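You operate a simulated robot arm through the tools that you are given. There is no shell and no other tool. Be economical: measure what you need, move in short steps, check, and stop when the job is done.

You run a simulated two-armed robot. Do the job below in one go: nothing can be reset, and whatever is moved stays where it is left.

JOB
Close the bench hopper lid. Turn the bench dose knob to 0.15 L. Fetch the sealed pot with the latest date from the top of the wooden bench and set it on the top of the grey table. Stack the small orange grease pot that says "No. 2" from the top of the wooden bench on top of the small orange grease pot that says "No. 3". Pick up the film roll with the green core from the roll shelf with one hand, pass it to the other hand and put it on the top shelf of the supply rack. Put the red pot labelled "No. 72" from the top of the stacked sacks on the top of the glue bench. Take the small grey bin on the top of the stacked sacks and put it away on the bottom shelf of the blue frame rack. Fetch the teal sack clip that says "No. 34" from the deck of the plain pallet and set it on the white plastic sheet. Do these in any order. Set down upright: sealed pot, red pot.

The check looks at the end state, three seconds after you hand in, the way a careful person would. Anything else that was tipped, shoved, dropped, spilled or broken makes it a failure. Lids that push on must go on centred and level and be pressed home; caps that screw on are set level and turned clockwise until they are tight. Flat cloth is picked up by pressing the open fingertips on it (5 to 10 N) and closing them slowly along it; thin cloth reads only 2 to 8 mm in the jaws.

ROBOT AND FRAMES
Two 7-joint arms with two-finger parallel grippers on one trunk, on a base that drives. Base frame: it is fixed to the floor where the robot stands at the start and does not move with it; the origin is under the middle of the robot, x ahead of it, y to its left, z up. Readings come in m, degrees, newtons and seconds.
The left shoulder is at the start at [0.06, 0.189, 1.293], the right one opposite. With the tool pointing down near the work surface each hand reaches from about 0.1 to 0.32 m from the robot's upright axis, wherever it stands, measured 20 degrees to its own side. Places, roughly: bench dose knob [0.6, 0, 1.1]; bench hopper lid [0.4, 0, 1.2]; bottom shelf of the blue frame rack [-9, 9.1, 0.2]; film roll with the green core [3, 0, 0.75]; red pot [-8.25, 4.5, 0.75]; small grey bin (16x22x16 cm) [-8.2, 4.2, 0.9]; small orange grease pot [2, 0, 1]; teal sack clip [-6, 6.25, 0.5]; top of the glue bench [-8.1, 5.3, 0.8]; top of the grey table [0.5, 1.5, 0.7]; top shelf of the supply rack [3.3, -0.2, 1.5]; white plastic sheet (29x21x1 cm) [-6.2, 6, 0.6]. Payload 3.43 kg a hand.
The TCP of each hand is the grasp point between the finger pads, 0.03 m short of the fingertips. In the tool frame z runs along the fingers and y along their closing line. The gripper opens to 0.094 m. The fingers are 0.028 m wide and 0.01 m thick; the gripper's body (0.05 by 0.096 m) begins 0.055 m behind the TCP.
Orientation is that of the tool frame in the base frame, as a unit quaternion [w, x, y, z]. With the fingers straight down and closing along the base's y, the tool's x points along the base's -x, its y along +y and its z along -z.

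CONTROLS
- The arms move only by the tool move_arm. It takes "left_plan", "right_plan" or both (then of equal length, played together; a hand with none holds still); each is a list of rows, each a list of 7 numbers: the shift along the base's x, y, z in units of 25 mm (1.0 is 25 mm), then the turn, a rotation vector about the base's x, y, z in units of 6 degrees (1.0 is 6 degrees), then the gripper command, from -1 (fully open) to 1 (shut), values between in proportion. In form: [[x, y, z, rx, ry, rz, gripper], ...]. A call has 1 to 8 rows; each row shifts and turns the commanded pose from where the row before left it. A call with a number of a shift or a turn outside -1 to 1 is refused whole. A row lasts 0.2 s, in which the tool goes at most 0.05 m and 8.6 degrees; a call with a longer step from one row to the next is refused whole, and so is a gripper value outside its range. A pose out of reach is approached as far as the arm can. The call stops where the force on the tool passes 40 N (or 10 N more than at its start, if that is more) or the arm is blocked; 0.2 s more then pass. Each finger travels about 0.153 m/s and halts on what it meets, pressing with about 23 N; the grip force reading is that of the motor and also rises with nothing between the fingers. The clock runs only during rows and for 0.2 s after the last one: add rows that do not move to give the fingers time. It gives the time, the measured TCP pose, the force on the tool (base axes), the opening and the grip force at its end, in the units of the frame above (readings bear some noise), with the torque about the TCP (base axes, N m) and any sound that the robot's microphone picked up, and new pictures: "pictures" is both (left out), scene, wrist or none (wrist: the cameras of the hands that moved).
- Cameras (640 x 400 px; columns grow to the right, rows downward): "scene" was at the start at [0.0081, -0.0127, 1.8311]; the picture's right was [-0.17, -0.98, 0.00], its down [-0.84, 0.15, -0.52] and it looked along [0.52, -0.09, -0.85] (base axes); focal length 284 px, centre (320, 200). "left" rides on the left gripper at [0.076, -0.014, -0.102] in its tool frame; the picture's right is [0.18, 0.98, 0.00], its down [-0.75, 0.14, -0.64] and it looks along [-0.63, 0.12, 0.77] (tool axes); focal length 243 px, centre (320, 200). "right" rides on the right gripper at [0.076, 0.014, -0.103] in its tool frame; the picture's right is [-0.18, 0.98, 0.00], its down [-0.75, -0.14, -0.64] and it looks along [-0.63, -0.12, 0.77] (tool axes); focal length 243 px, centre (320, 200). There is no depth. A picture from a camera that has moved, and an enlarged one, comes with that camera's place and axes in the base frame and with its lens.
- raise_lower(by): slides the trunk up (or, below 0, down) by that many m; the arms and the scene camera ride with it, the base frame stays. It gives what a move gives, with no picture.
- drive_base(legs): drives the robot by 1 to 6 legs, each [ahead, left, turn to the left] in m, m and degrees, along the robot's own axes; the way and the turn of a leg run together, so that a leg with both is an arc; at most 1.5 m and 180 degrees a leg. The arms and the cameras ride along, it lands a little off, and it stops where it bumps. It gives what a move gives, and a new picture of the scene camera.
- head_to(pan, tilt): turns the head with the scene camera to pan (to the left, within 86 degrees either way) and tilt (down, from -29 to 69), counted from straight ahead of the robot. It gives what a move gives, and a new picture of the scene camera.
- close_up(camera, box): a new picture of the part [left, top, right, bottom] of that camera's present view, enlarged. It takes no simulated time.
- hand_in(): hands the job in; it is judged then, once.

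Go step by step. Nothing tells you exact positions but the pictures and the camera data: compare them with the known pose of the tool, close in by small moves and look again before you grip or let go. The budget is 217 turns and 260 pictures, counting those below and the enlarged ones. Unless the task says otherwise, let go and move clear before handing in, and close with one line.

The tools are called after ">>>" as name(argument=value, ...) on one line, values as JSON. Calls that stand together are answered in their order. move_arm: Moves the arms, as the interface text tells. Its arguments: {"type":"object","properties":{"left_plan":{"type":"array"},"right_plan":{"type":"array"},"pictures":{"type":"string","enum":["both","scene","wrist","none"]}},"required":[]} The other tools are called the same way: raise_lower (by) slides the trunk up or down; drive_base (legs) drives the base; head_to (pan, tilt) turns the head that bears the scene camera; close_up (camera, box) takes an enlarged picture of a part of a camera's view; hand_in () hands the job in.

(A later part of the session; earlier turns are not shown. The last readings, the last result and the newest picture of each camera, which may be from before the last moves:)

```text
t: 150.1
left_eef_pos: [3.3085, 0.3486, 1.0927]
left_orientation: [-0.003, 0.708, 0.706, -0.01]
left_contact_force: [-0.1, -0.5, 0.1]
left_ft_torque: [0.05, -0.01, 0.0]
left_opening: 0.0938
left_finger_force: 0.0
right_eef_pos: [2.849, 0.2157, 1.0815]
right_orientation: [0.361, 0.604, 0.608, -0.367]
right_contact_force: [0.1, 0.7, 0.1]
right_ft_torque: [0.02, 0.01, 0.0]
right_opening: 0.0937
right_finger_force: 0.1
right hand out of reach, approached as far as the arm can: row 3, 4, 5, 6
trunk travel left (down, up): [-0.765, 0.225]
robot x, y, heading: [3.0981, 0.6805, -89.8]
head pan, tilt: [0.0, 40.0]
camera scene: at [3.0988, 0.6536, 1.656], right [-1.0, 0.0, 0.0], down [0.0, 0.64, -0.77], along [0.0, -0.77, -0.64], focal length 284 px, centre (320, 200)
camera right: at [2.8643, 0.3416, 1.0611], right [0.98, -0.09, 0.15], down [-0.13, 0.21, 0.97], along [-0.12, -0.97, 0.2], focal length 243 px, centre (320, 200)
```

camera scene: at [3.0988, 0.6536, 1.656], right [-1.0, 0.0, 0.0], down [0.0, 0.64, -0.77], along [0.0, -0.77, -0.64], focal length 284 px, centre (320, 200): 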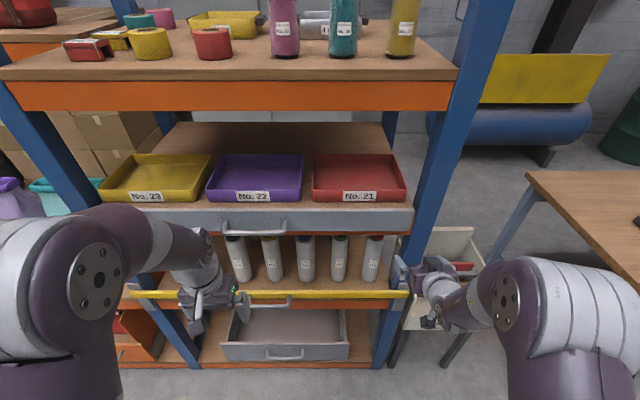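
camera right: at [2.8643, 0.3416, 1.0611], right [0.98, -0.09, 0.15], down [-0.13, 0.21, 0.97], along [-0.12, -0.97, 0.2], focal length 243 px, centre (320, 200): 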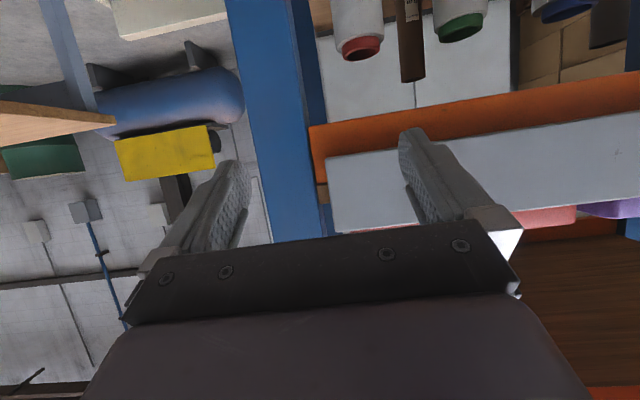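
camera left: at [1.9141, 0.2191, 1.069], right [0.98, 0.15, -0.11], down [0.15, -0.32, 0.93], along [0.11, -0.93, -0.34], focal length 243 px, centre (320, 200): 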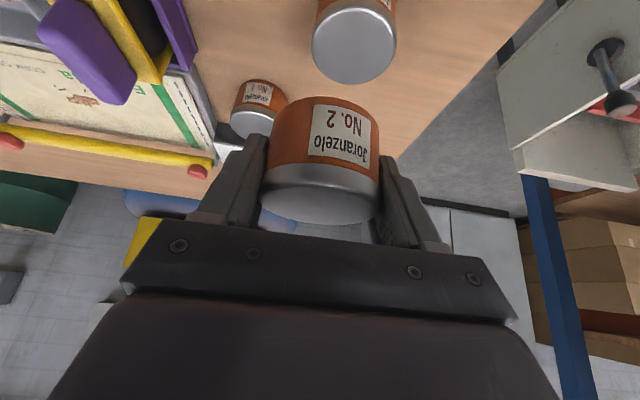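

>>> move_arm(right_plan=[[0.5, 0.5, 0, 0, 0, 0, -1], [0.5, 0.5, 0, 0, 0, 0, -1]], pictures="none")

>>> raise_lower(by=-0.25)

>>> move_arm(right_plan=[[0, -0.2, 0, 0, 0, 0, -1], [0, -0.2, 0, 0, 0, 0, -1]], pictures="both")

```text
t: 150.7
left_eef_pos: [3.3078, 0.3478, 1.0928]
left_orientation: [-0.003, 0.707, 0.707, -0.01]
left_contact_force: [-0.7, 0.0, -0.6]
left_ft_torque: [0.06, 0.01, 0.03]
left_opening: 0.094
left_finger_force: 0.0
right_eef_pos: [2.8483, 0.2228, 1.0852]
right_orientation: [0.362, 0.604, 0.608, -0.367]
right_contact_force: [-0.1, 0.6, 1.3]
right_ft_torque: [0.0, -0.02, 0.02]
right_opening: 0.0938
right_finger_force: 0.0
right hand out of reach, approached as far as the arm can: row 1, 2
trunk travel left (down, up): [-0.765, 0.225]
robot x, y, heading: [3.1005, 0.6827, -90.1]
head pan, tilt: [0.0, 40.0]
```

```text
t: 153.3
left_eef_pos: [3.3079, 0.3497, 0.8435]
left_orientation: [-0.002, 0.707, 0.707, -0.01]
left_contact_force: [0.4, 0.3, -0.4]
left_ft_torque: [0.0, 0.0, -0.01]
left_opening: 0.0937
left_finger_force: 0.0
right_eef_pos: [2.8483, 0.2234, 0.8352]
right_orientation: [0.364, 0.602, 0.609, -0.367]
right_contact_force: [0.1, 0.8, 0.6]
right_ft_torque: [0.0, 0.0, -0.01]
right_opening: 0.0939
right_finger_force: 0.1
trunk travel left (down, up): [-0.515, 0.475]
robot x, y, heading: [3.1006, 0.6775, -89.7]
head pan, tilt: [0.0, 40.0]
```

```text
t: 153.9
left_eef_pos: [3.3085, 0.3476, 0.8429]
left_orientation: [-0.003, 0.708, 0.706, -0.01]
left_contact_force: [0.1, 0.5, 1.0]
left_ft_torque: [0.01, 0.0, 0.02]
left_opening: 0.0942
left_finger_force: 0.3
right_eef_pos: [2.848, 0.2128, 0.8362]
right_orientation: [0.361, 0.604, 0.607, -0.369]
right_contact_force: [0.5, 0.4, -0.6]
right_ft_torque: [0.03, -0.02, 0.01]
right_opening: 0.0941
right_finger_force: 0.1
trunk travel left (down, up): [-0.515, 0.475]
robot x, y, heading: [3.095, 0.6816, -90.2]
head pan, tilt: [0.0, 40.0]
camera scene: at [3.0989, 0.6538, 1.406], right [-1.0, 0.0, 0.0], down [0.0, 0.64, -0.77], along [0.0, -0.77, -0.64], focal length 284 px, centre (320, 200)
camera right: at [2.8628, 0.3391, 0.8159], right [0.98, -0.09, 0.15], down [-0.13, 0.22, 0.97], along [-0.12, -0.97, 0.2], focal length 243 px, centre (320, 200)
```

scene: 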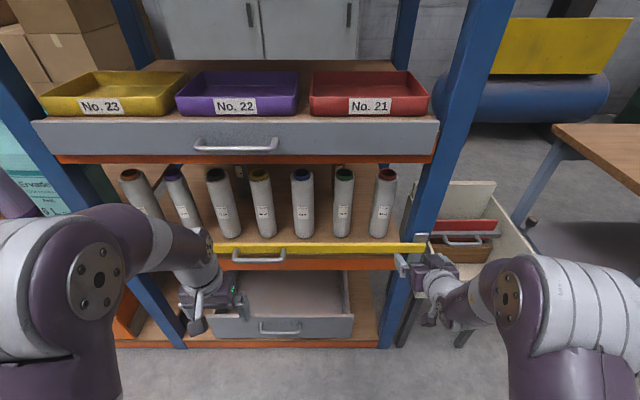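
right: 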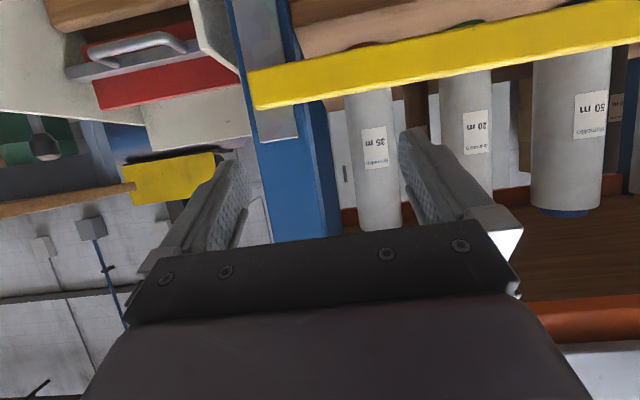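

>>> move_arm(right_plan=[[0, 0, 1, 0, 0, 0, -1], [0, 0, 1, 0, 0, 0, -1], [0, 0, 1, 0, 0, 0, -1], [0, 0, 1, 0, 0, 0, -1], [0, 0, 1, 0, 0, 0, -1], [0, 0, 1, 0, 0, 0, -1]], pictures="scene")

```text
t: 155.3
left_eef_pos: [3.3081, 0.3481, 0.8447]
left_orientation: [-0.003, 0.708, 0.706, -0.009]
left_contact_force: [0.0, -0.3, 0.6]
left_ft_torque: [0.0, 0.0, 0.03]
left_opening: 0.0937
left_finger_force: 0.1
right_eef_pos: [2.8489, 0.2146, 0.9859]
right_orientation: [0.361, 0.604, 0.608, -0.368]
right_contact_force: [-0.1, 0.8, 0.1]
right_ft_torque: [0.02, 0.03, -0.05]
right_opening: 0.0939
right_finger_force: 0.0
trunk travel left (down, up): [-0.515, 0.475]
robot x, y, heading: [3.0988, 0.6799, -90.4]
head pan, tilt: [0.0, 40.0]
camera scene: at [3.0991, 0.6542, 1.4059], right [-1.0, 0.0, 0.0], down [0.0, 0.64, -0.77], along [0.0, -0.77, -0.64], focal length 284 px, centre (320, 200)
```

scene: 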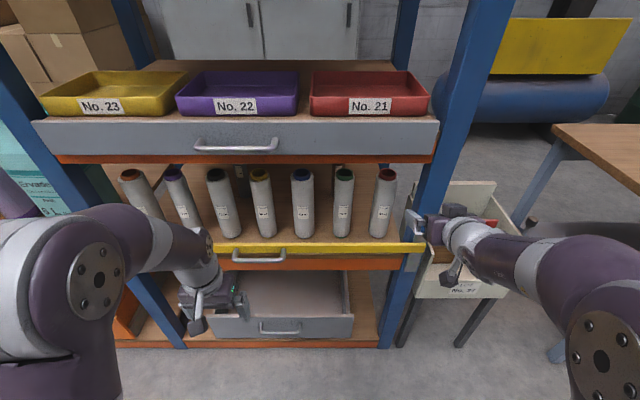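

>>> move_arm(right_plan=[[0.5, 0, 0, -1, 0, 0, -1], [0.5, 0, 0, -1, 0, 0, -1], [0.5, 0, 0, -1, 0, 0, -1], [0.5, 0, 0, -1, 0, 0, -1], [0.5, 0, 0, -0.7, 0, 0, -1]], pictures="both")

```text
t: 156.5
left_eef_pos: [3.3086, 0.3496, 0.8428]
left_orientation: [-0.003, 0.707, 0.707, -0.009]
left_contact_force: [-0.8, 0.9, 0.3]
left_ft_torque: [0.0, 0.0, -0.05]
left_opening: 0.0941
left_finger_force: 0.1
right_eef_pos: [2.8627, 0.2177, 0.9866]
right_orientation: [0.467, 0.527, 0.532, -0.47]
right_contact_force: [0.0, 0.2, -0.4]
right_ft_torque: [0.01, -0.01, 0.01]
right_opening: 0.094
right_finger_force: 0.1
right hand out of reach, approached as far as the arm can: row 3, 4, 5
trunk travel left (down, up): [-0.515, 0.475]
robot x, y, heading: [3.0988, 0.6815, -90.3]
head pan, tilt: [0.0, 40.0]
camera scene: at [3.0988, 0.6537, 1.4059], right [-1.0, 0.0, 0.0], down [0.0, 0.64, -0.77], along [0.0, -0.77, -0.64], focal length 284 px, centre (320, 200)
camera right: at [2.8778, 0.3287, 0.924], right [0.98, -0.02, 0.18], down [-0.14, 0.55, 0.83], along [-0.11, -0.84, 0.54], focal length 243 px, centre (320, 200)
```

scene: 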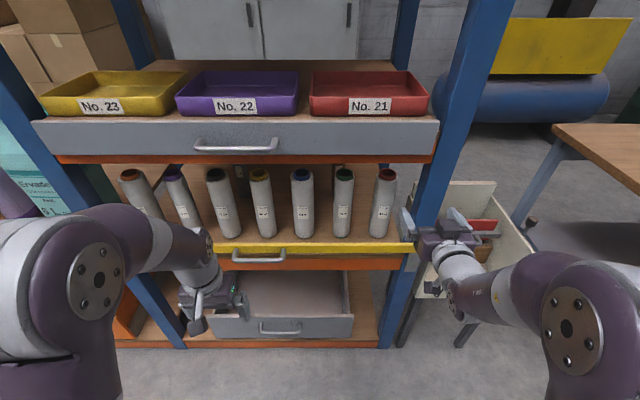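
right: 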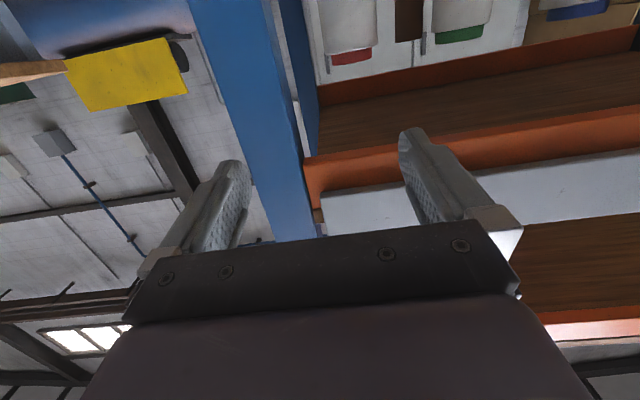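

>>> drive_base(legs=[[0, 0.183, 0.3]])

>>> move_arm(right_plan=[[0, -0.5, -0.5, -0.5, 0, 0, -1], [0, -0.5, -0.5, -0.5, 0, 0, -1]], pictures="both")

```text
t: 158.0
left_eef_pos: [3.4927, 0.3498, 0.8418]
left_orientation: [-0.003, 0.707, 0.707, -0.01]
left_contact_force: [0.5, 0.3, -0.1]
left_ft_torque: [0.01, -0.02, 0.02]
left_opening: 0.0941
left_finger_force: 0.0
right_eef_pos: [3.047, 0.2167, 0.9879]
right_orientation: [0.468, 0.526, 0.532, -0.47]
right_contact_force: [0.6, -0.3, -0.2]
right_ft_torque: [0.01, -0.04, -0.04]
right_opening: 0.0942
right_finger_force: 0.1
trunk travel left (down, up): [-0.515, 0.475]
robot x, y, heading: [3.2805, 0.6791, -90.1]
head pan, tilt: [0.0, 40.0]
camera scene: at [3.282, 0.6539, 1.406], right [-1.0, 0.0, 0.0], down [0.0, 0.64, -0.77], along [0.0, -0.77, -0.64], focal length 284 px, centre (320, 200)
```

scene: 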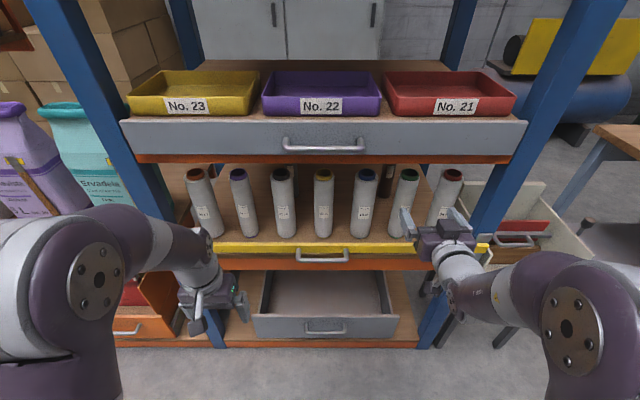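

```text
t: 158.6
left_eef_pos: [3.491, 0.3484, 0.8434]
left_orientation: [-0.003, 0.706, 0.708, -0.01]
left_contact_force: [0.3, -0.8, -0.8]
left_ft_torque: [-0.03, 0.02, 0.02]
left_opening: 0.0938
left_finger_force: 0.0
right_eef_pos: [3.0388, 0.1749, 0.9932]
right_orientation: [0.49, 0.506, 0.516, -0.488]
right_contact_force: [0.2, 0.5, -0.1]
right_ft_torque: [-0.03, 0.02, -0.02]
right_opening: 0.0941
right_finger_force: 0.1
right hand out of reach, approached as far as the arm can: row 1, 2
trunk travel left (down, up): [-0.515, 0.475]
robot x, y, heading: [3.279, 0.6803, -89.9]
head pan, tilt: [0.0, 40.0]
camera scene: at [3.2804, 0.6535, 1.406], right [-1.0, 0.0, 0.0], down [0.0, 0.64, -0.77], along [0.0, -0.77, -0.64], focal length 284 px, centre (320, 200)
camera right: at [3.0531, 0.2807, 0.9213], right [0.98, 0.0, 0.18], down [-0.14, 0.61, 0.78], along [-0.11, -0.79, 0.6], focal length 243 px, centre (320, 200)
```

scene: 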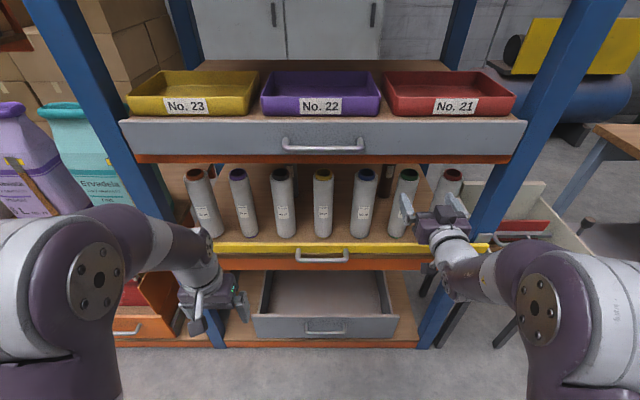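
right: 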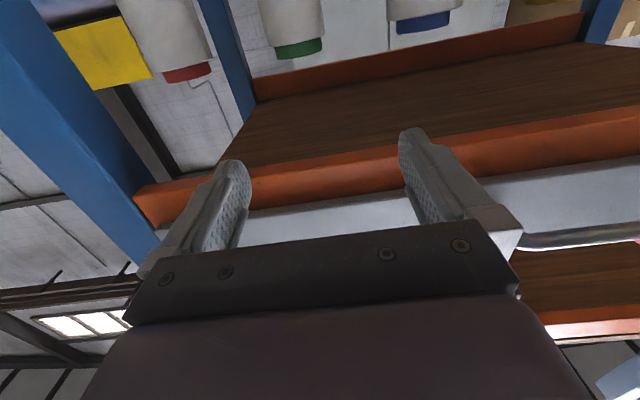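

Hand is horizontal now. Green roll: about (3.032, -0.02), z 0.70–0.94. I'll lower the trunk to bring the hand to z≈0.87 and check.

>>> raise_lower(by=-0.12)

>>> close_up(camera="right", box=[0, 0, 640, 400])

>>> close_up(camera="scene", box=[320, 100, 520, 240])

```text
t: 160.1
left_eef_pos: [3.4911, 0.3496, 0.7238]
left_orientation: [-0.003, 0.707, 0.707, -0.01]
left_contact_force: [0.0, 0.2, 0.0]
left_ft_torque: [0.01, 0.0, -0.01]
left_opening: 0.0944
left_finger_force: 0.0
right_eef_pos: [3.04, 0.1754, 0.8738]
right_orientation: [0.489, 0.507, 0.515, -0.489]
right_contact_force: [0.4, -0.6, 0.0]
right_ft_torque: [-0.02, -0.02, 0.01]
right_opening: 0.094
right_finger_force: 0.0
trunk travel left (down, up): [-0.395, 0.595]
robot x, y, heading: [3.275, 0.682, -90.2]
head pan, tilt: [0.0, 40.0]
```

```text
1.00 times, centred on (320, 200) of right
camera zoom: at [3.0533, 0.2812, 0.8015], right [0.98, 0.0, 0.18], down [-0.14, 0.61, 0.78], along [-0.11, -0.79, 0.6], focal length 243 px, centre (320, 200)
```

zoom: 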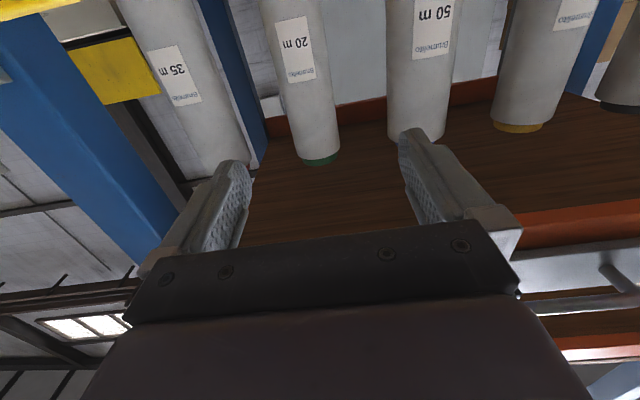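

```text
2.86 times, centred on (420, 170) of scene
camera zoom: at [3.2806, 0.654, 1.286], right [-1.0, 0.0, 0.0], down [0.0, 0.64, -0.77], along [0.0, -0.77, -0.64], focal length 812 px, centre (34, 286)
```

zoom: 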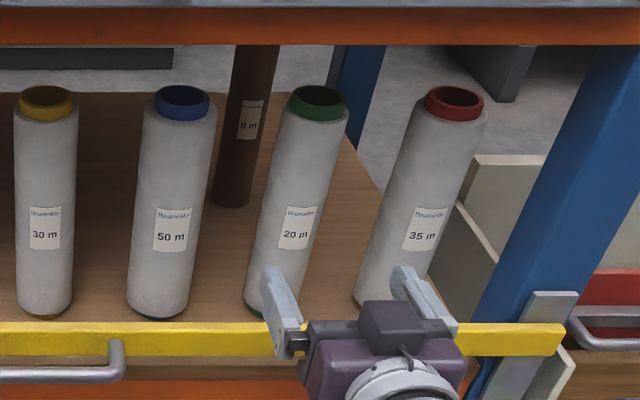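

>>> move_arm(right_plan=[[-0.7, 0, 0, 0, 0, 0, -1], [0, -1, 0, 0, 0, 0, -1], [0, -1, 0, 0, 0, 0, -1], [0, -1, 0, 0, 0, 0, -1], [0, -1, 0, 0, 0, 0, -1]], pictures="both")

>>> close_up(camera="scene", box=[320, 100, 520, 240])

```text
t: 161.3
left_eef_pos: [3.4913, 0.3472, 0.7219]
left_orientation: [-0.003, 0.706, 0.708, -0.008]
left_contact_force: [-0.3, -0.3, -0.3]
left_ft_torque: [0.06, 0.01, 0.0]
left_opening: 0.0939
left_finger_force: 0.1
right_eef_pos: [3.0225, 0.0745, 0.8722]
right_orientation: [0.49, 0.507, 0.515, -0.488]
right_contact_force: [0.3, 0.1, -0.1]
right_ft_torque: [-0.01, 0.01, 0.0]
right_opening: 0.0942
right_finger_force: 0.1
trunk travel left (down, up): [-0.395, 0.595]
robot x, y, heading: [3.2802, 0.6803, -89.9]
head pan, tilt: [0.0, 40.0]
camera scene: at [3.2805, 0.6535, 1.2859], right [-1.0, 0.0, 0.0], down [0.0, 0.64, -0.77], along [0.0, -0.77, -0.64], focal length 284 px, centre (320, 200)
camera right: at [3.0358, 0.1803, 0.8014], right [0.98, 0.0, 0.18], down [-0.14, 0.61, 0.78], along [-0.11, -0.8, 0.6], focal length 243 px, centre (320, 200)
```

scene: 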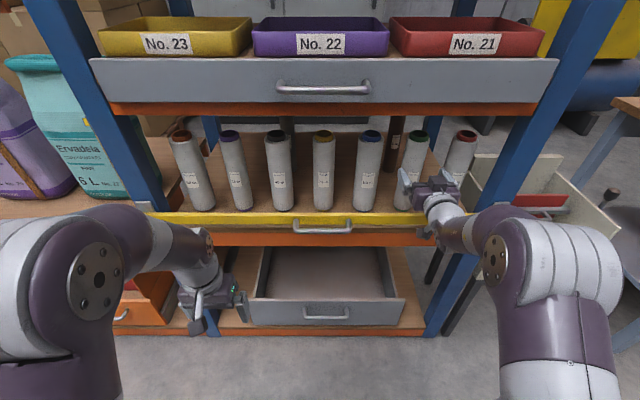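
right: 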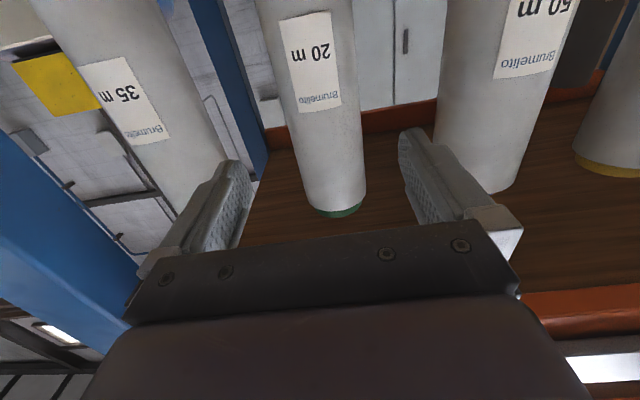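

```text
2.86 times, centred on (420, 170) of scene
camera zoom: at [3.2805, 0.6535, 1.2859], right [-1.0, 0.0, 0.0], down [0.0, 0.64, -0.77], along [0.0, -0.77, -0.64], focal length 812 px, centre (34, 286)
```

zoom: 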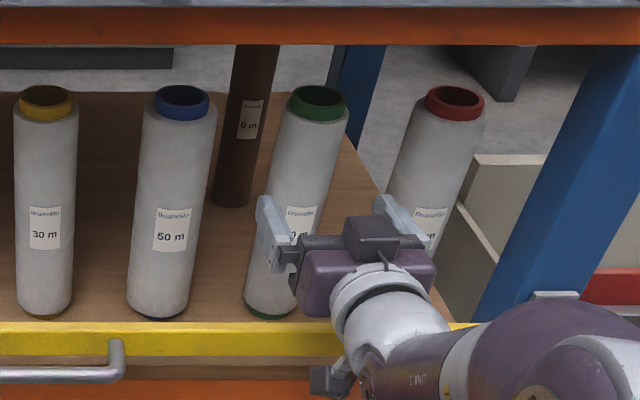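

>>> move_arm(right_plan=[[0.1, -0.9, 0, 0, 0, 0, -1], [0, -0.9, 0, 0, 0, 0, -1], [0, -0.9, 0, 0, 0, 0, -1], [0, -0.9, 0, 0, 0, 0, -1]], pictures="wrist")

>>> close_up(camera="scene", box=[340, 110, 480, 230])

```text
t: 162.3
left_eef_pos: [3.4916, 0.3489, 0.7231]
left_orientation: [-0.003, 0.707, 0.707, -0.01]
left_contact_force: [0.0, -0.1, -0.1]
left_ft_torque: [0.02, -0.02, 0.0]
left_opening: 0.0939
left_finger_force: 0.0
right_eef_pos: [3.0246, -0.0172, 0.8723]
right_orientation: [0.49, 0.507, 0.515, -0.488]
right_contact_force: [0.3, -0.1, -0.2]
right_ft_torque: [-0.04, -0.03, -0.02]
right_opening: 0.094
right_finger_force: 0.0
trunk travel left (down, up): [-0.395, 0.595]
robot x, y, heading: [3.2829, 0.6776, -89.9]
head pan, tilt: [0.0, 40.0]
camera right: at [3.0383, 0.0893, 0.8001], right [0.98, 0.0, 0.18], down [-0.14, 0.61, 0.78], along [-0.11, -0.8, 0.6], focal length 243 px, centre (320, 200)
```

right: 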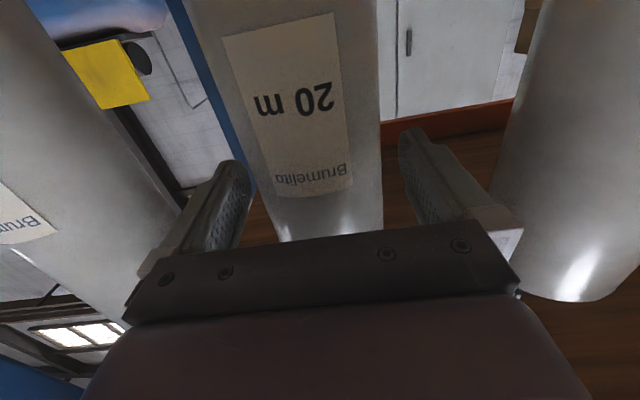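

```text
3.33 times, centred on (410, 170) of scene
camera zoom: at [3.2805, 0.6535, 1.2859], right [-1.0, 0.0, 0.0], down [0.0, 0.64, -0.77], along [0.0, -0.77, -0.64], focal length 947 px, centre (20, 300)
```

zoom: 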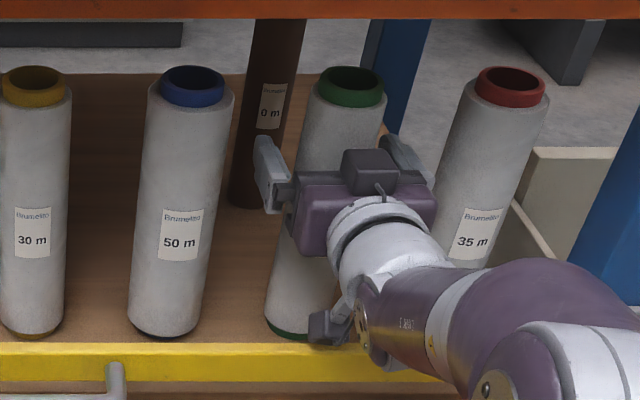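

>>> move_arm(right_plan=[[0, 0, 0, 0, 0, 0, -0.4], [0, 0, 0, 0, 0, 0, 0], [0, 0, 0, 0, 0, 0, 0.3], [0, 0, 0, 0, 0, 0, 0.3]], pictures="wrist")

```text
t: 163.3
left_eef_pos: [3.4919, 0.3489, 0.723]
left_orientation: [-0.002, 0.707, 0.707, -0.009]
left_contact_force: [0.4, -0.3, 0.2]
left_ft_torque: [0.0, 0.02, -0.02]
left_opening: 0.0943
left_finger_force: 0.0
right_eef_pos: [3.0251, -0.0159, 0.8731]
right_orientation: [0.489, 0.507, 0.515, -0.488]
right_contact_force: [0.7, 0.0, 0.2]
right_ft_torque: [-0.09, -0.11, -0.04]
right_opening: 0.0619
right_finger_force: 23.1
trunk travel left (down, up): [-0.395, 0.595]
robot x, y, heading: [3.2783, 0.6844, -89.7]
head pan, tilt: [0.0, 40.0]
camera right: at [3.0385, 0.0897, 0.8005], right [0.98, 0.0, 0.18], down [-0.14, 0.61, 0.78], along [-0.11, -0.8, 0.6], focal length 243 px, centre (320, 200)
```

right: 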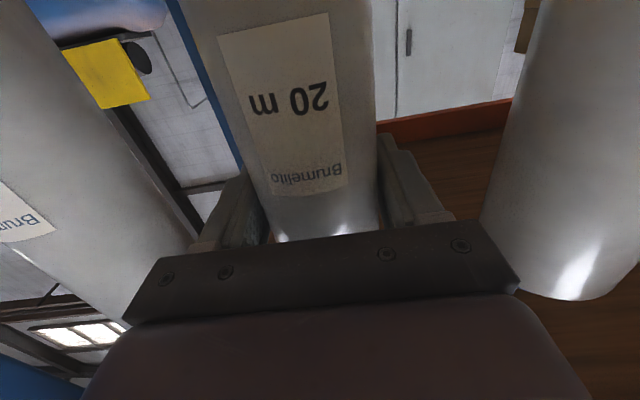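

>>> move_arm(right_plan=[[0, 0, 0.6, 0, 0, 0, 0.3], [0, 0, 0.6, 0, 0, 0, 0.3], [0, 0, 0.6, 0, 0, 0, 0.3], [0, 0, 0.6, 0, 0, 0, 0.3]], pictures="none")

>>> close_up(camera="scene", box=[340, 90, 480, 230])

```text
t: 164.3
left_eef_pos: [3.4911, 0.3494, 0.7224]
left_orientation: [-0.003, 0.707, 0.707, -0.009]
left_contact_force: [-0.4, 0.1, -0.4]
left_ft_torque: [0.02, -0.01, -0.02]
left_opening: 0.0941
left_finger_force: 0.2
right_eef_pos: [3.0237, -0.0133, 0.9304]
right_orientation: [0.489, 0.507, 0.516, -0.487]
right_contact_force: [-0.3, 0.4, -2.6]
right_ft_torque: [-0.05, 0.0, -0.01]
right_opening: 0.0618
right_finger_force: 23.1
trunk travel left (down, up): [-0.395, 0.595]
robot x, y, heading: [3.2807, 0.6801, -89.9]
head pan, tilt: [0.0, 40.0]
```

```text
2.86 times, centred on (410, 160) of scene
camera zoom: at [3.2805, 0.6538, 1.2859], right [-1.0, 0.0, 0.0], down [0.0, 0.64, -0.77], along [0.0, -0.77, -0.64], focal length 812 px, centre (63, 314)
```

zoom: 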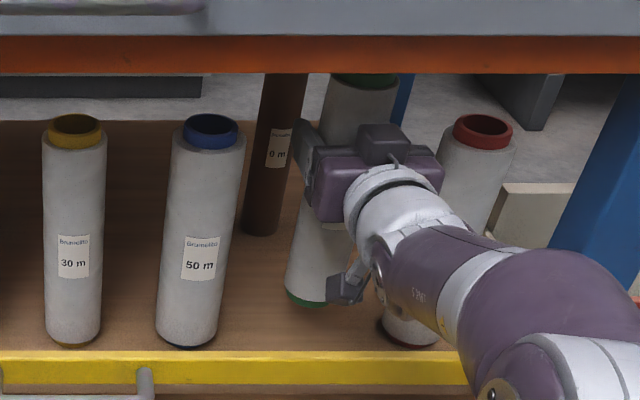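

>>> move_arm(right_plan=[[0, 0, 0.62, 0, 0, 0, 0.3], [0, 0.6, 0, 0, 0, 0, 0.3], [0, 0.6, 0, 0, 0, 0, 0.3]], pictures="none")

>>> close_up(camera="scene", box=[340, 90, 480, 230])

```text
t: 165.1
left_eef_pos: [3.4914, 0.3496, 0.7229]
left_orientation: [-0.003, 0.706, 0.708, -0.01]
left_contact_force: [0.8, -0.6, 0.0]
left_ft_torque: [0.0, -0.01, -0.02]
left_opening: 0.0942
left_finger_force: 0.0
right_eef_pos: [3.025, 0.0159, 0.9462]
right_orientation: [0.49, 0.506, 0.515, -0.488]
right_contact_force: [0.2, 0.7, -2.1]
right_ft_torque: [-0.03, 0.05, 0.0]
right_opening: 0.0619
right_finger_force: 23.1
trunk travel left (down, up): [-0.395, 0.595]
robot x, y, heading: [3.2804, 0.6763, -89.9]
head pan, tilt: [0.0, 40.0]
```

```text
2.86 times, centred on (410, 160) of scene
camera zoom: at [3.2805, 0.654, 1.286], right [-1.0, 0.0, 0.0], down [0.0, 0.64, -0.77], along [0.0, -0.77, -0.64], focal length 812 px, centre (63, 314)
```

zoom: 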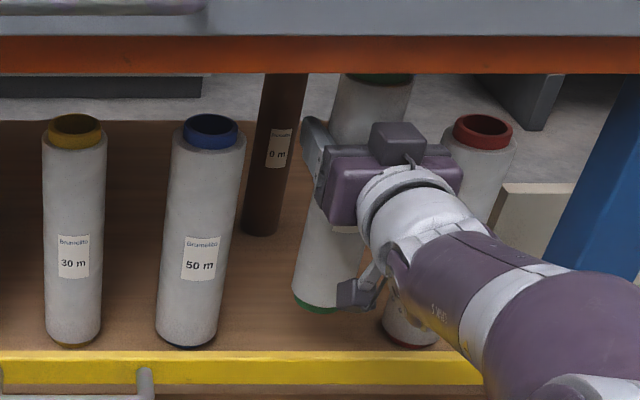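

>>> move_arm(right_plan=[[0, 0.8, 0, 0, 0, 0, 0.3], [0, 0.8, 0, 0, 0, 0, 0.3], [0, 0.8, 0, 0, 0, 0, 0.3], [0, 0.8, 0, 0, 0, 0, 0.3], [0, 0.8, 0, 0, 0, 0, 0.3], [0, 0.8, 0, 0, 0, 0, 0.3]], pictures="both")

```text
t: 166.5
left_eef_pos: [3.4913, 0.3492, 0.7224]
left_orientation: [-0.002, 0.707, 0.707, -0.01]
left_contact_force: [0.0, 0.3, -0.1]
left_ft_torque: [0.0, 0.02, 0.0]
left_opening: 0.094
left_finger_force: 0.0
right_eef_pos: [3.0229, 0.1347, 0.9478]
right_orientation: [0.489, 0.507, 0.516, -0.488]
right_contact_force: [-0.1, 0.4, -1.9]
right_ft_torque: [0.02, 0.01, 0.01]
right_opening: 0.0618
right_finger_force: 22.4
trunk travel left (down, up): [-0.395, 0.595]
robot x, y, heading: [3.2788, 0.6798, -89.9]
head pan, tilt: [0.0, 40.0]
camera scene: at [3.2805, 0.654, 1.2859], right [-1.0, 0.0, 0.0], down [0.0, 0.64, -0.77], along [0.0, -0.77, -0.64], focal length 284 px, centre (320, 200)
camera right: at [3.0374, 0.241, 0.8768], right [0.98, 0.0, 0.18], down [-0.14, 0.61, 0.78], along [-0.11, -0.79, 0.6], focal length 243 px, centre (320, 200)
```

scene: 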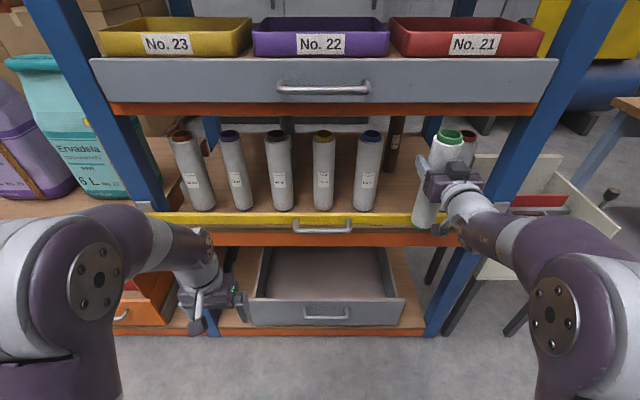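
right: 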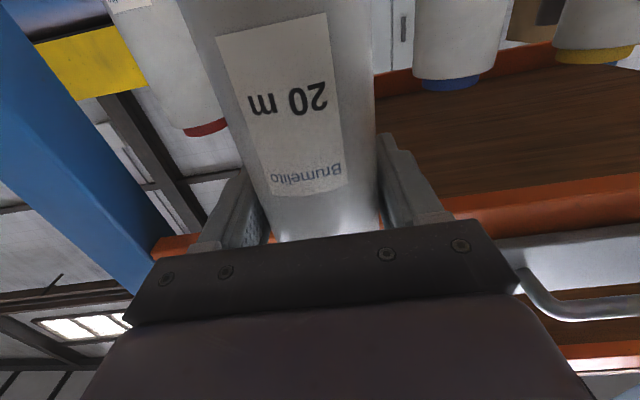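

Roll is free of the rack. Back away and start turning the left hand horizontal for the hand-over.

>>> drive_base(legs=[[-0.25, 0, 0]])

>>> move_arm(left_plan=[[0, -0.8, 0.5, -1, 0, 0, -1], [0, -0.8, 0.5, -1, 0, 0, -1], [0, -0.8, 0.5, -1, 0, 0, -1], [0, -0.8, 0.5, -1, 0, 0, -1], [0, -0.8, 0.5, -1, 0, 0, -1], [0, -0.8, 0.5, -1, 0, 0, -1], [0, 0, 0, -1, 0, 0, -1], [0, 0, 0, -1, 0, 0, -1]], pictures="none")

>>> move_arm(left_plan=[[0, 0, 0, -1, 0, 0, -1], [0, 0, 0, -1, 0, 0, -1], [0, 0, 0, -1, 0, 0, -1], [0, 0, 0, -1, 0, 0, -1], [0, 0, 0, -1, 0, 0, -1], [0, 0, 0, -1, 0, 0, -1], [0, 0, 0, -1, 0, 0, -1]], pictures="scene")

```text
t: 168.3
left_eef_pos: [3.4914, 0.6019, 0.7225]
left_orientation: [-0.003, 0.705, 0.709, -0.01]
left_contact_force: [0.0, 0.2, 0.2]
left_ft_torque: [-0.04, -0.01, 0.02]
left_opening: 0.0941
left_finger_force: 0.0
right_eef_pos: [3.0245, 0.3877, 0.9487]
right_orientation: [0.49, 0.506, 0.516, -0.487]
right_contact_force: [-0.9, 0.0, -2.3]
right_ft_torque: [0.03, 0.01, 0.0]
right_opening: 0.0617
right_finger_force: 22.8
trunk travel left (down, up): [-0.395, 0.595]
robot x, y, heading: [3.2784, 0.9337, -89.9]
head pan, tilt: [0.0, 40.0]
camera scene: at [3.2797, 0.9079, 1.286], right [-1.0, 0.0, 0.0], down [0.0, 0.64, -0.77], along [0.0, -0.77, -0.64], focal length 284 px, centre (320, 200)
```

scene: 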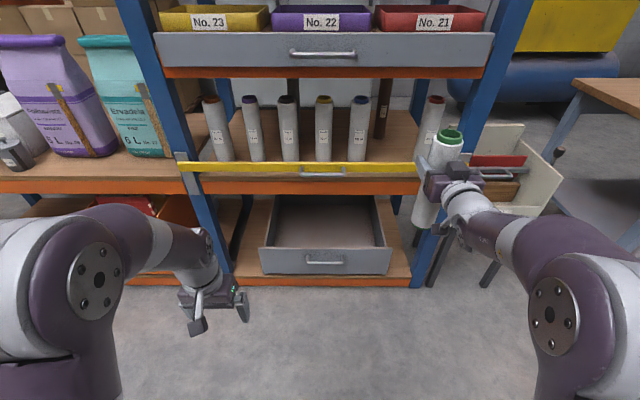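

```text
t: 170.2
left_eef_pos: [3.4827, 0.4837, 0.7967]
left_orientation: [0.242, 0.663, 0.651, -0.278]
left_contact_force: [0.2, 0.4, 0.2]
left_ft_torque: [0.01, -0.01, 0.0]
left_opening: 0.094
left_finger_force: 0.1
left hand out of reach, approached as far as the arm can: row 8
right_eef_pos: [3.0243, 0.3869, 0.9478]
right_orientation: [0.491, 0.506, 0.517, -0.487]
right_contact_force: [-0.2, 0.8, -1.8]
right_ft_torque: [0.0, -0.01, -0.04]
right_opening: 0.0616
right_finger_force: 23.0
trunk travel left (down, up): [-0.395, 0.595]
robot x, y, heading: [3.2817, 0.9319, -89.6]
head pan, tilt: [0.0, 40.0]
```

```text
t: 171.8
left_eef_pos: [3.4805, 0.4838, 0.7975]
left_orientation: [0.407, 0.576, 0.544, -0.455]
left_contact_force: [0.4, 0.2, -0.8]
left_ft_torque: [0.01, 0.01, 0.0]
left_opening: 0.0941
left_finger_force: 0.0
left hand out of reach, approached as far as the arm can: row 1, 2, 6, 7
right_eef_pos: [3.0254, 0.3874, 0.9476]
right_orientation: [0.491, 0.505, 0.516, -0.487]
right_contact_force: [0.5, -0.5, -2.5]
right_ft_torque: [-0.01, 0.04, 0.0]
right_opening: 0.0617
right_finger_force: 22.9
trunk travel left (down, up): [-0.395, 0.595]
robot x, y, heading: [3.2775, 0.9342, -89.8]
head pan, tilt: [0.0, 40.0]
camera scene: at [3.2795, 0.9071, 1.286], right [-1.0, 0.0, 0.0], down [0.0, 0.64, -0.77], along [0.0, -0.77, -0.64], focal length 284 px, centre (320, 200)
```

scene: 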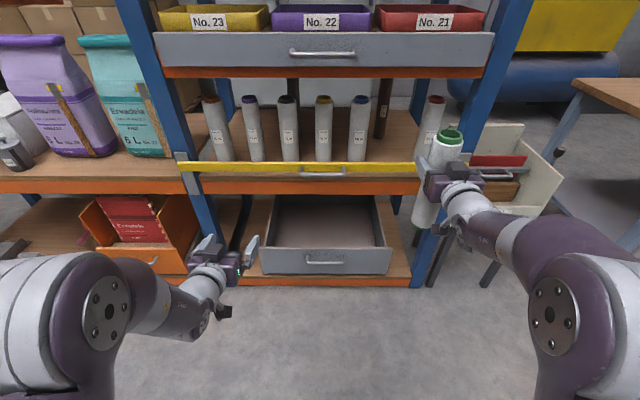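

>>> move_arm(left_plan=[[0, -0.5, 1, 0, 0, 0, -1], [0, -0.5, 1, 0, 0, 0, -1], [0, 0, 0.5, -1, 0, 0, -1], [0, 0, 0, -1, 0, 0, -1], [0, 0, 0, 0, 0, -1, -1], [0, 0, 0, 0, 0, -1, -1], [0, 0, 0, 0, 0, -1, -1], [0, 0, 0, 0, 0, -1, -1]], pictures="none")

>>> move_arm(left_plan=[[0, 0, 0, 0, 0, -1, -1], [0, 0, 0, 0, 0, -1, -1], [0, 0, 0, 0, 0, -1, -1], [0, 0, 0, 0, 0, -1, -1], [0, 0, 0, 0, 0, -1, -1], [0, 0, 0, 0, 0, -1, -1], [0, 0, 0, 0, 0, -1, -1]], pictures="scene")

```text
t: 173.6
left_eef_pos: [3.4604, 0.4469, 0.8804]
left_orientation: [0.363, 0.62, 0.422, -0.552]
left_contact_force: [0.4, 0.5, 0.5]
left_ft_torque: [0.02, -0.01, 0.02]
left_opening: 0.0939
left_finger_force: 0.1
left hand out of reach, approached as far as the arm can: row 4, 5, 6, 7, 8
right_eef_pos: [3.0247, 0.3859, 0.9477]
right_orientation: [0.489, 0.507, 0.515, -0.488]
right_contact_force: [-0.4, 0.2, -1.1]
right_ft_torque: [0.01, 0.01, 0.0]
right_opening: 0.062
right_finger_force: 22.9
trunk travel left (down, up): [-0.395, 0.595]
robot x, y, heading: [3.2769, 0.9325, -89.8]
head pan, tilt: [0.0, 40.0]
```

```text
t: 175.2
left_eef_pos: [3.4302, 0.4492, 0.8822]
left_orientation: [0.318, 0.658, 0.381, -0.567]
left_contact_force: [0.4, 0.5, -1.0]
left_ft_torque: [0.01, 0.0, 0.03]
left_opening: 0.094
left_finger_force: 0.1
left hand out of reach, approached as far as the arm can: row 1, 2, 3, 4, 5, 6, 7
right_eef_pos: [3.0247, 0.387, 0.948]
right_orientation: [0.49, 0.506, 0.516, -0.487]
right_contact_force: [0.2, -0.1, -2.2]
right_ft_torque: [0.0, -0.01, 0.04]
right_opening: 0.0616
right_finger_force: 23.3
trunk travel left (down, up): [-0.395, 0.595]
robot x, y, heading: [3.2819, 0.9306, -89.7]
head pan, tilt: [0.0, 40.0]
camera scene: at [3.2797, 0.907, 1.2859], right [-1.0, 0.0, 0.0], down [0.0, 0.64, -0.77], along [0.0, -0.77, -0.64], focal length 284 px, centre (320, 200)
```

scene: 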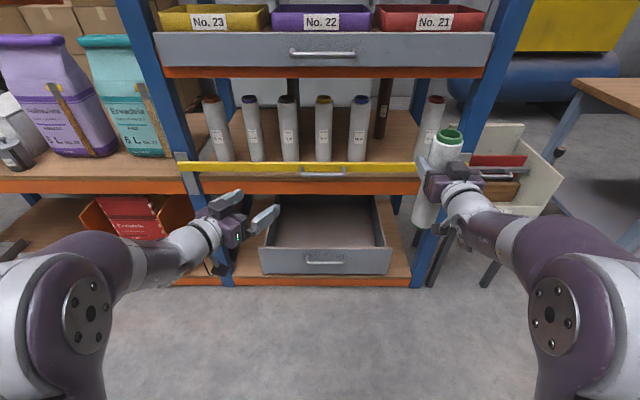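

>>> move_arm(right_plan=[[1, -0.1, 0, 0, 0, 0.6, 0.3], [1, -0.1, 0, 0, 0, 0.6, 0.3], [1, -0.1, 0, 0, 0, 0.6, 0.3], [1, -0.1, 0, 0, 0, 0.6, 0.3], [1, -0.1, 0, 0, 0, 0.6, 0.3], [1, -0.1, 0, 0, 0, 0.6, 0.3], [0.5, 0, 0, 0, 0, 0.6, 0.3], [0.5, 0, 0, 0, 0, 0.6, 0.3]], pictures="scene")

```text
t: 176.9
left_eef_pos: [3.4306, 0.4496, 0.8819]
left_orientation: [0.319, 0.657, 0.383, -0.566]
left_contact_force: [0.0, 0.4, 0.2]
left_ft_torque: [0.03, 0.01, -0.01]
left_opening: 0.0944
left_finger_force: 0.0
right_eef_pos: [3.198, 0.3707, 0.948]
right_orientation: [0.596, 0.361, 0.627, -0.349]
right_contact_force: [-0.4, 0.2, -1.8]
right_ft_torque: [-0.01, -0.01, -0.02]
right_opening: 0.0615
right_finger_force: 22.9
trunk travel left (down, up): [-0.395, 0.595]
robot x, y, heading: [3.2774, 0.9327, -89.6]
head pan, tilt: [0.0, 40.0]
camera scene: at [3.2798, 0.9069, 1.2859], right [-1.0, 0.0, 0.0], down [0.0, 0.64, -0.77], along [0.0, -0.77, -0.64], focal length 284 px, centre (320, 200)
```

scene: 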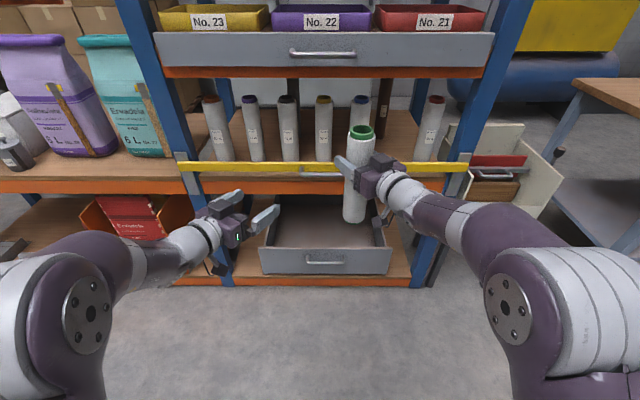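

>>> move_arm(left_plan=[[-0.8, 0.4, -0.2, 0, 0, 0, -1], [-0.8, 0.4, -0.2, 0, 0, 0, -1], [-0.8, 0.4, -0.2, 0, 0, 0, -1], [-0.8, 0.4, -0.2, 0, 0, 0, -1], [-0.8, 0.4, 0, 0, 0, 0, -1], [-0.8, 0.4, 0, 0, 0, 0, -1]], pictures="both")

```text
t: 178.3
left_eef_pos: [3.312, 0.5101, 0.8636]
left_orientation: [0.318, 0.658, 0.383, -0.565]
left_contact_force: [0.2, 0.0, -0.5]
left_ft_torque: [0.0, 0.03, -0.01]
left_opening: 0.0942
left_finger_force: 0.0
right_eef_pos: [3.1989, 0.3707, 0.948]
right_orientation: [0.596, 0.362, 0.626, -0.35]
right_contact_force: [-1.0, 0.0, -3.5]
right_ft_torque: [0.02, -0.01, -0.02]
right_opening: 0.0619
right_finger_force: 22.9
trunk travel left (down, up): [-0.395, 0.595]
robot x, y, heading: [3.279, 0.9296, -89.6]
head pan, tilt: [0.0, 40.0]
camera scene: at [3.2796, 0.907, 1.2859], right [-1.0, -0.01, 0.0], down [0.0, 0.64, -0.77], along [0.0, -0.77, -0.64], focal length 284 px, centre (320, 200)
camera left: at [3.3552, 0.6158, 0.8051], right [0.86, -0.47, -0.2], down [0.39, 0.37, 0.84], along [-0.32, -0.8, 0.5], focal length 243 px, centre (320, 200)
```

scene: 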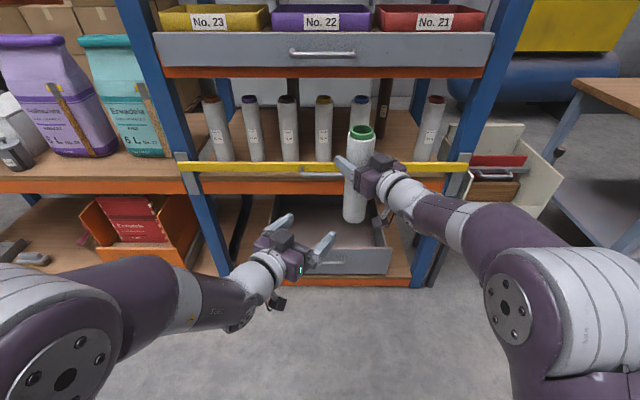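
left: 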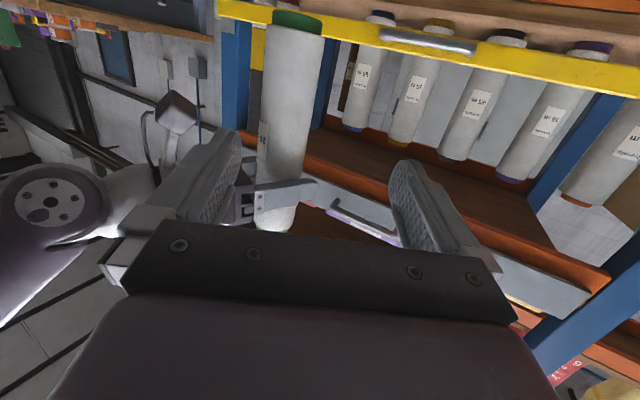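

>>> move_arm(right_plan=[[0, 0, 0, 0, 0, 1, 0.3], [0, 0, 0, 0, 0, 1, 0.3], [0, 0, 0, 0, 0, 1, 0.3], [0, 0, 0, 0, 0, 1, 0.3]], left_plan=[[-0.5, 0.3, 0.2, -0.65, 0.38, 0, -1], [-0.45, 0.26, 0.2, -0.65, 0.38, 0, -1], [0, 0, 0, 0, 0, 0, -1], [0, 0, 0, 0, 0, 0, -1]], pictures="both")

```text
t: 179.3
left_eef_pos: [3.3057, 0.5079, 0.862]
left_orientation: [0.323, 0.65, 0.377, -0.575]
left_contact_force: [0.2, -1.0, 0.7]
left_ft_torque: [-0.02, -0.03, -0.06]
left_opening: 0.094
left_finger_force: 0.1
left hand out of reach, approached as far as the arm can: row 1, 2
right_eef_pos: [3.2107, 0.3783, 0.9444]
right_orientation: [0.641, 0.262, 0.676, -0.253]
right_contact_force: [0.3, 0.4, -1.4]
right_ft_torque: [-0.01, -0.02, -0.03]
right_opening: 0.0616
right_finger_force: 22.8
right hand out of reach, approached as far as the arm can: row 3, 4
trunk travel left (down, up): [-0.395, 0.595]
robot x, y, heading: [3.279, 0.9314, -89.6]
head pan, tilt: [0.0, 40.0]
camera scene: at [3.2795, 0.9065, 1.2859], right [-1.0, 0.0, 0.0], down [0.0, 0.64, -0.77], along [0.0, -0.77, -0.64], focal length 284 px, centre (320, 200)
camera right: at [3.1432, 0.4604, 0.8728], right [0.68, 0.72, 0.18], down [-0.53, 0.31, 0.79], along [0.51, -0.63, 0.59], focal length 243 px, centre (320, 200)
camera left: at [3.3487, 0.6122, 0.8002], right [0.86, -0.48, -0.2], down [0.4, 0.39, 0.83], along [-0.32, -0.79, 0.52], focal length 243 px, centre (320, 200)
```

scene: 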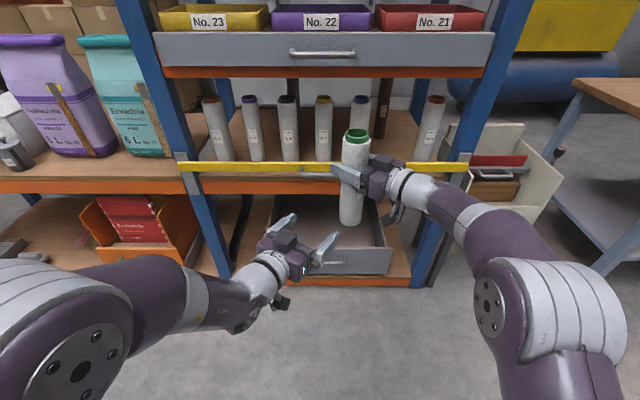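
right: 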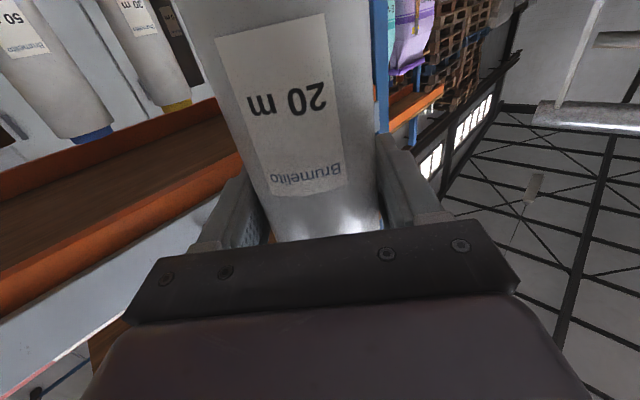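
left: 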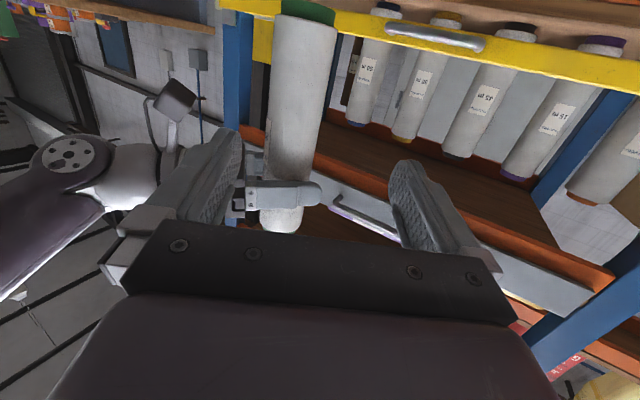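

>>> move_arm(left_plan=[[-0.5, -0.2, 0.1, 0, 0, 0, -1], [-0.55, -0.5, 0.1, 0, 0, 0, -1], [-0.5, -0.86, 0.1, 0, 0, 0, -1], [-0.5, -0.86, 0.1, 0, 0, 0, -1]], pictures="both")

>>> close_up(camera="scene", box=[230, 110, 430, 310])

```text
t: 180.3
left_eef_pos: [3.2917, 0.4764, 0.8576]
left_orientation: [0.323, 0.65, 0.377, -0.576]
left_contact_force: [-0.3, -0.1, 0.1]
left_ft_torque: [0.0, 0.0, 0.02]
left_opening: 0.094
left_finger_force: 0.1
left hand out of reach, approached as far as the arm can: row 1, 2, 3, 4
right_eef_pos: [3.2109, 0.3774, 0.9449]
right_orientation: [0.641, 0.262, 0.675, -0.254]
right_contact_force: [0.0, 0.0, -2.1]
right_ft_torque: [-0.02, 0.01, 0.01]
right_opening: 0.0616
right_finger_force: 23.0
trunk travel left (down, up): [-0.395, 0.595]
robot x, y, heading: [3.278, 0.9341, -89.8]
head pan, tilt: [0.0, 40.0]
camera scene: at [3.2797, 0.9068, 1.2859], right [-1.0, -0.01, 0.0], down [0.0, 0.64, -0.77], along [0.0, -0.77, -0.64], focal length 284 px, centre (320, 200)
camera left: at [3.3355, 0.5817, 0.7955], right [0.86, -0.48, -0.2], down [0.41, 0.39, 0.83], along [-0.32, -0.79, 0.52], focal length 243 px, centre (320, 200)
```

scene: 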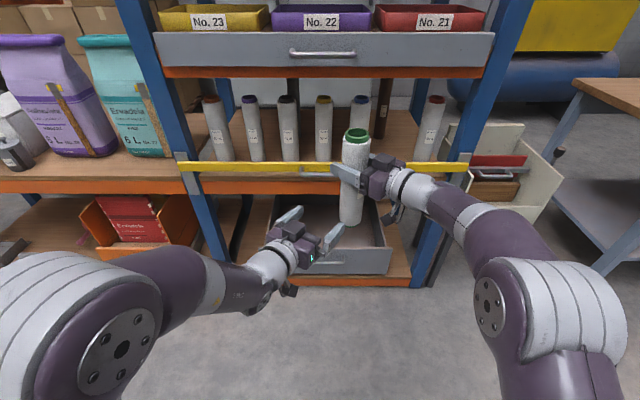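
left: 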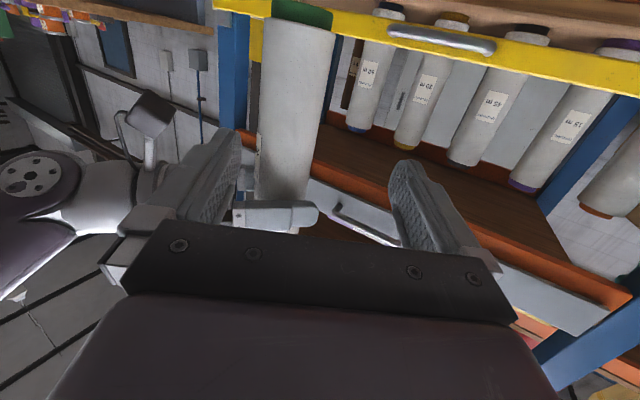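

```text
2.00 times, centred on (330, 210) of scene
camera zoom: at [3.2797, 0.9068, 1.2859], right [-1.0, -0.01, 0.0], down [0.0, 0.64, -0.77], along [0.0, -0.77, -0.64], focal length 568 px, centre (300, 180)
```

zoom: 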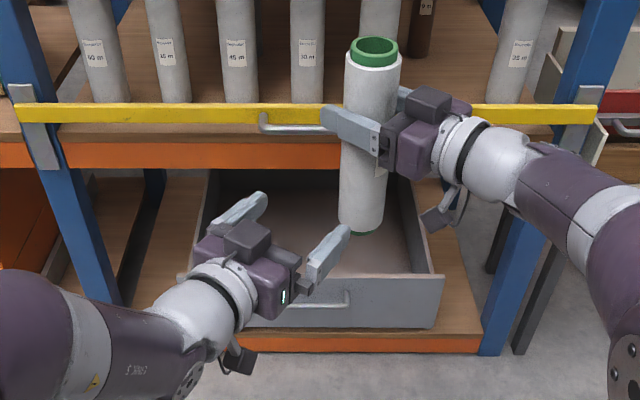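

>>> move_arm(left_plan=[[0, 0, 0, 0.65, -0.38, 0, -1], [0, 0, 0, 0.65, -0.38, 0, -1], [0, 0, 0, 0, 0, 0, -1]], pictures="none")

```text
t: 181.2
left_eef_pos: [3.2912, 0.4767, 0.8572]
left_orientation: [0.293, 0.693, 0.403, -0.521]
left_contact_force: [0.1, 0.3, 1.1]
left_ft_torque: [-0.01, 0.01, -0.03]
left_opening: 0.0939
left_finger_force: 0.1
right_eef_pos: [3.2112, 0.3776, 0.9444]
right_orientation: [0.64, 0.263, 0.676, -0.255]
right_contact_force: [0.0, 0.1, -2.4]
right_ft_torque: [-0.01, -0.01, 0.0]
right_opening: 0.0617
right_finger_force: 23.6
trunk travel left (down, up): [-0.395, 0.595]
robot x, y, heading: [3.2775, 0.9329, -89.7]
head pan, tilt: [0.0, 40.0]
```

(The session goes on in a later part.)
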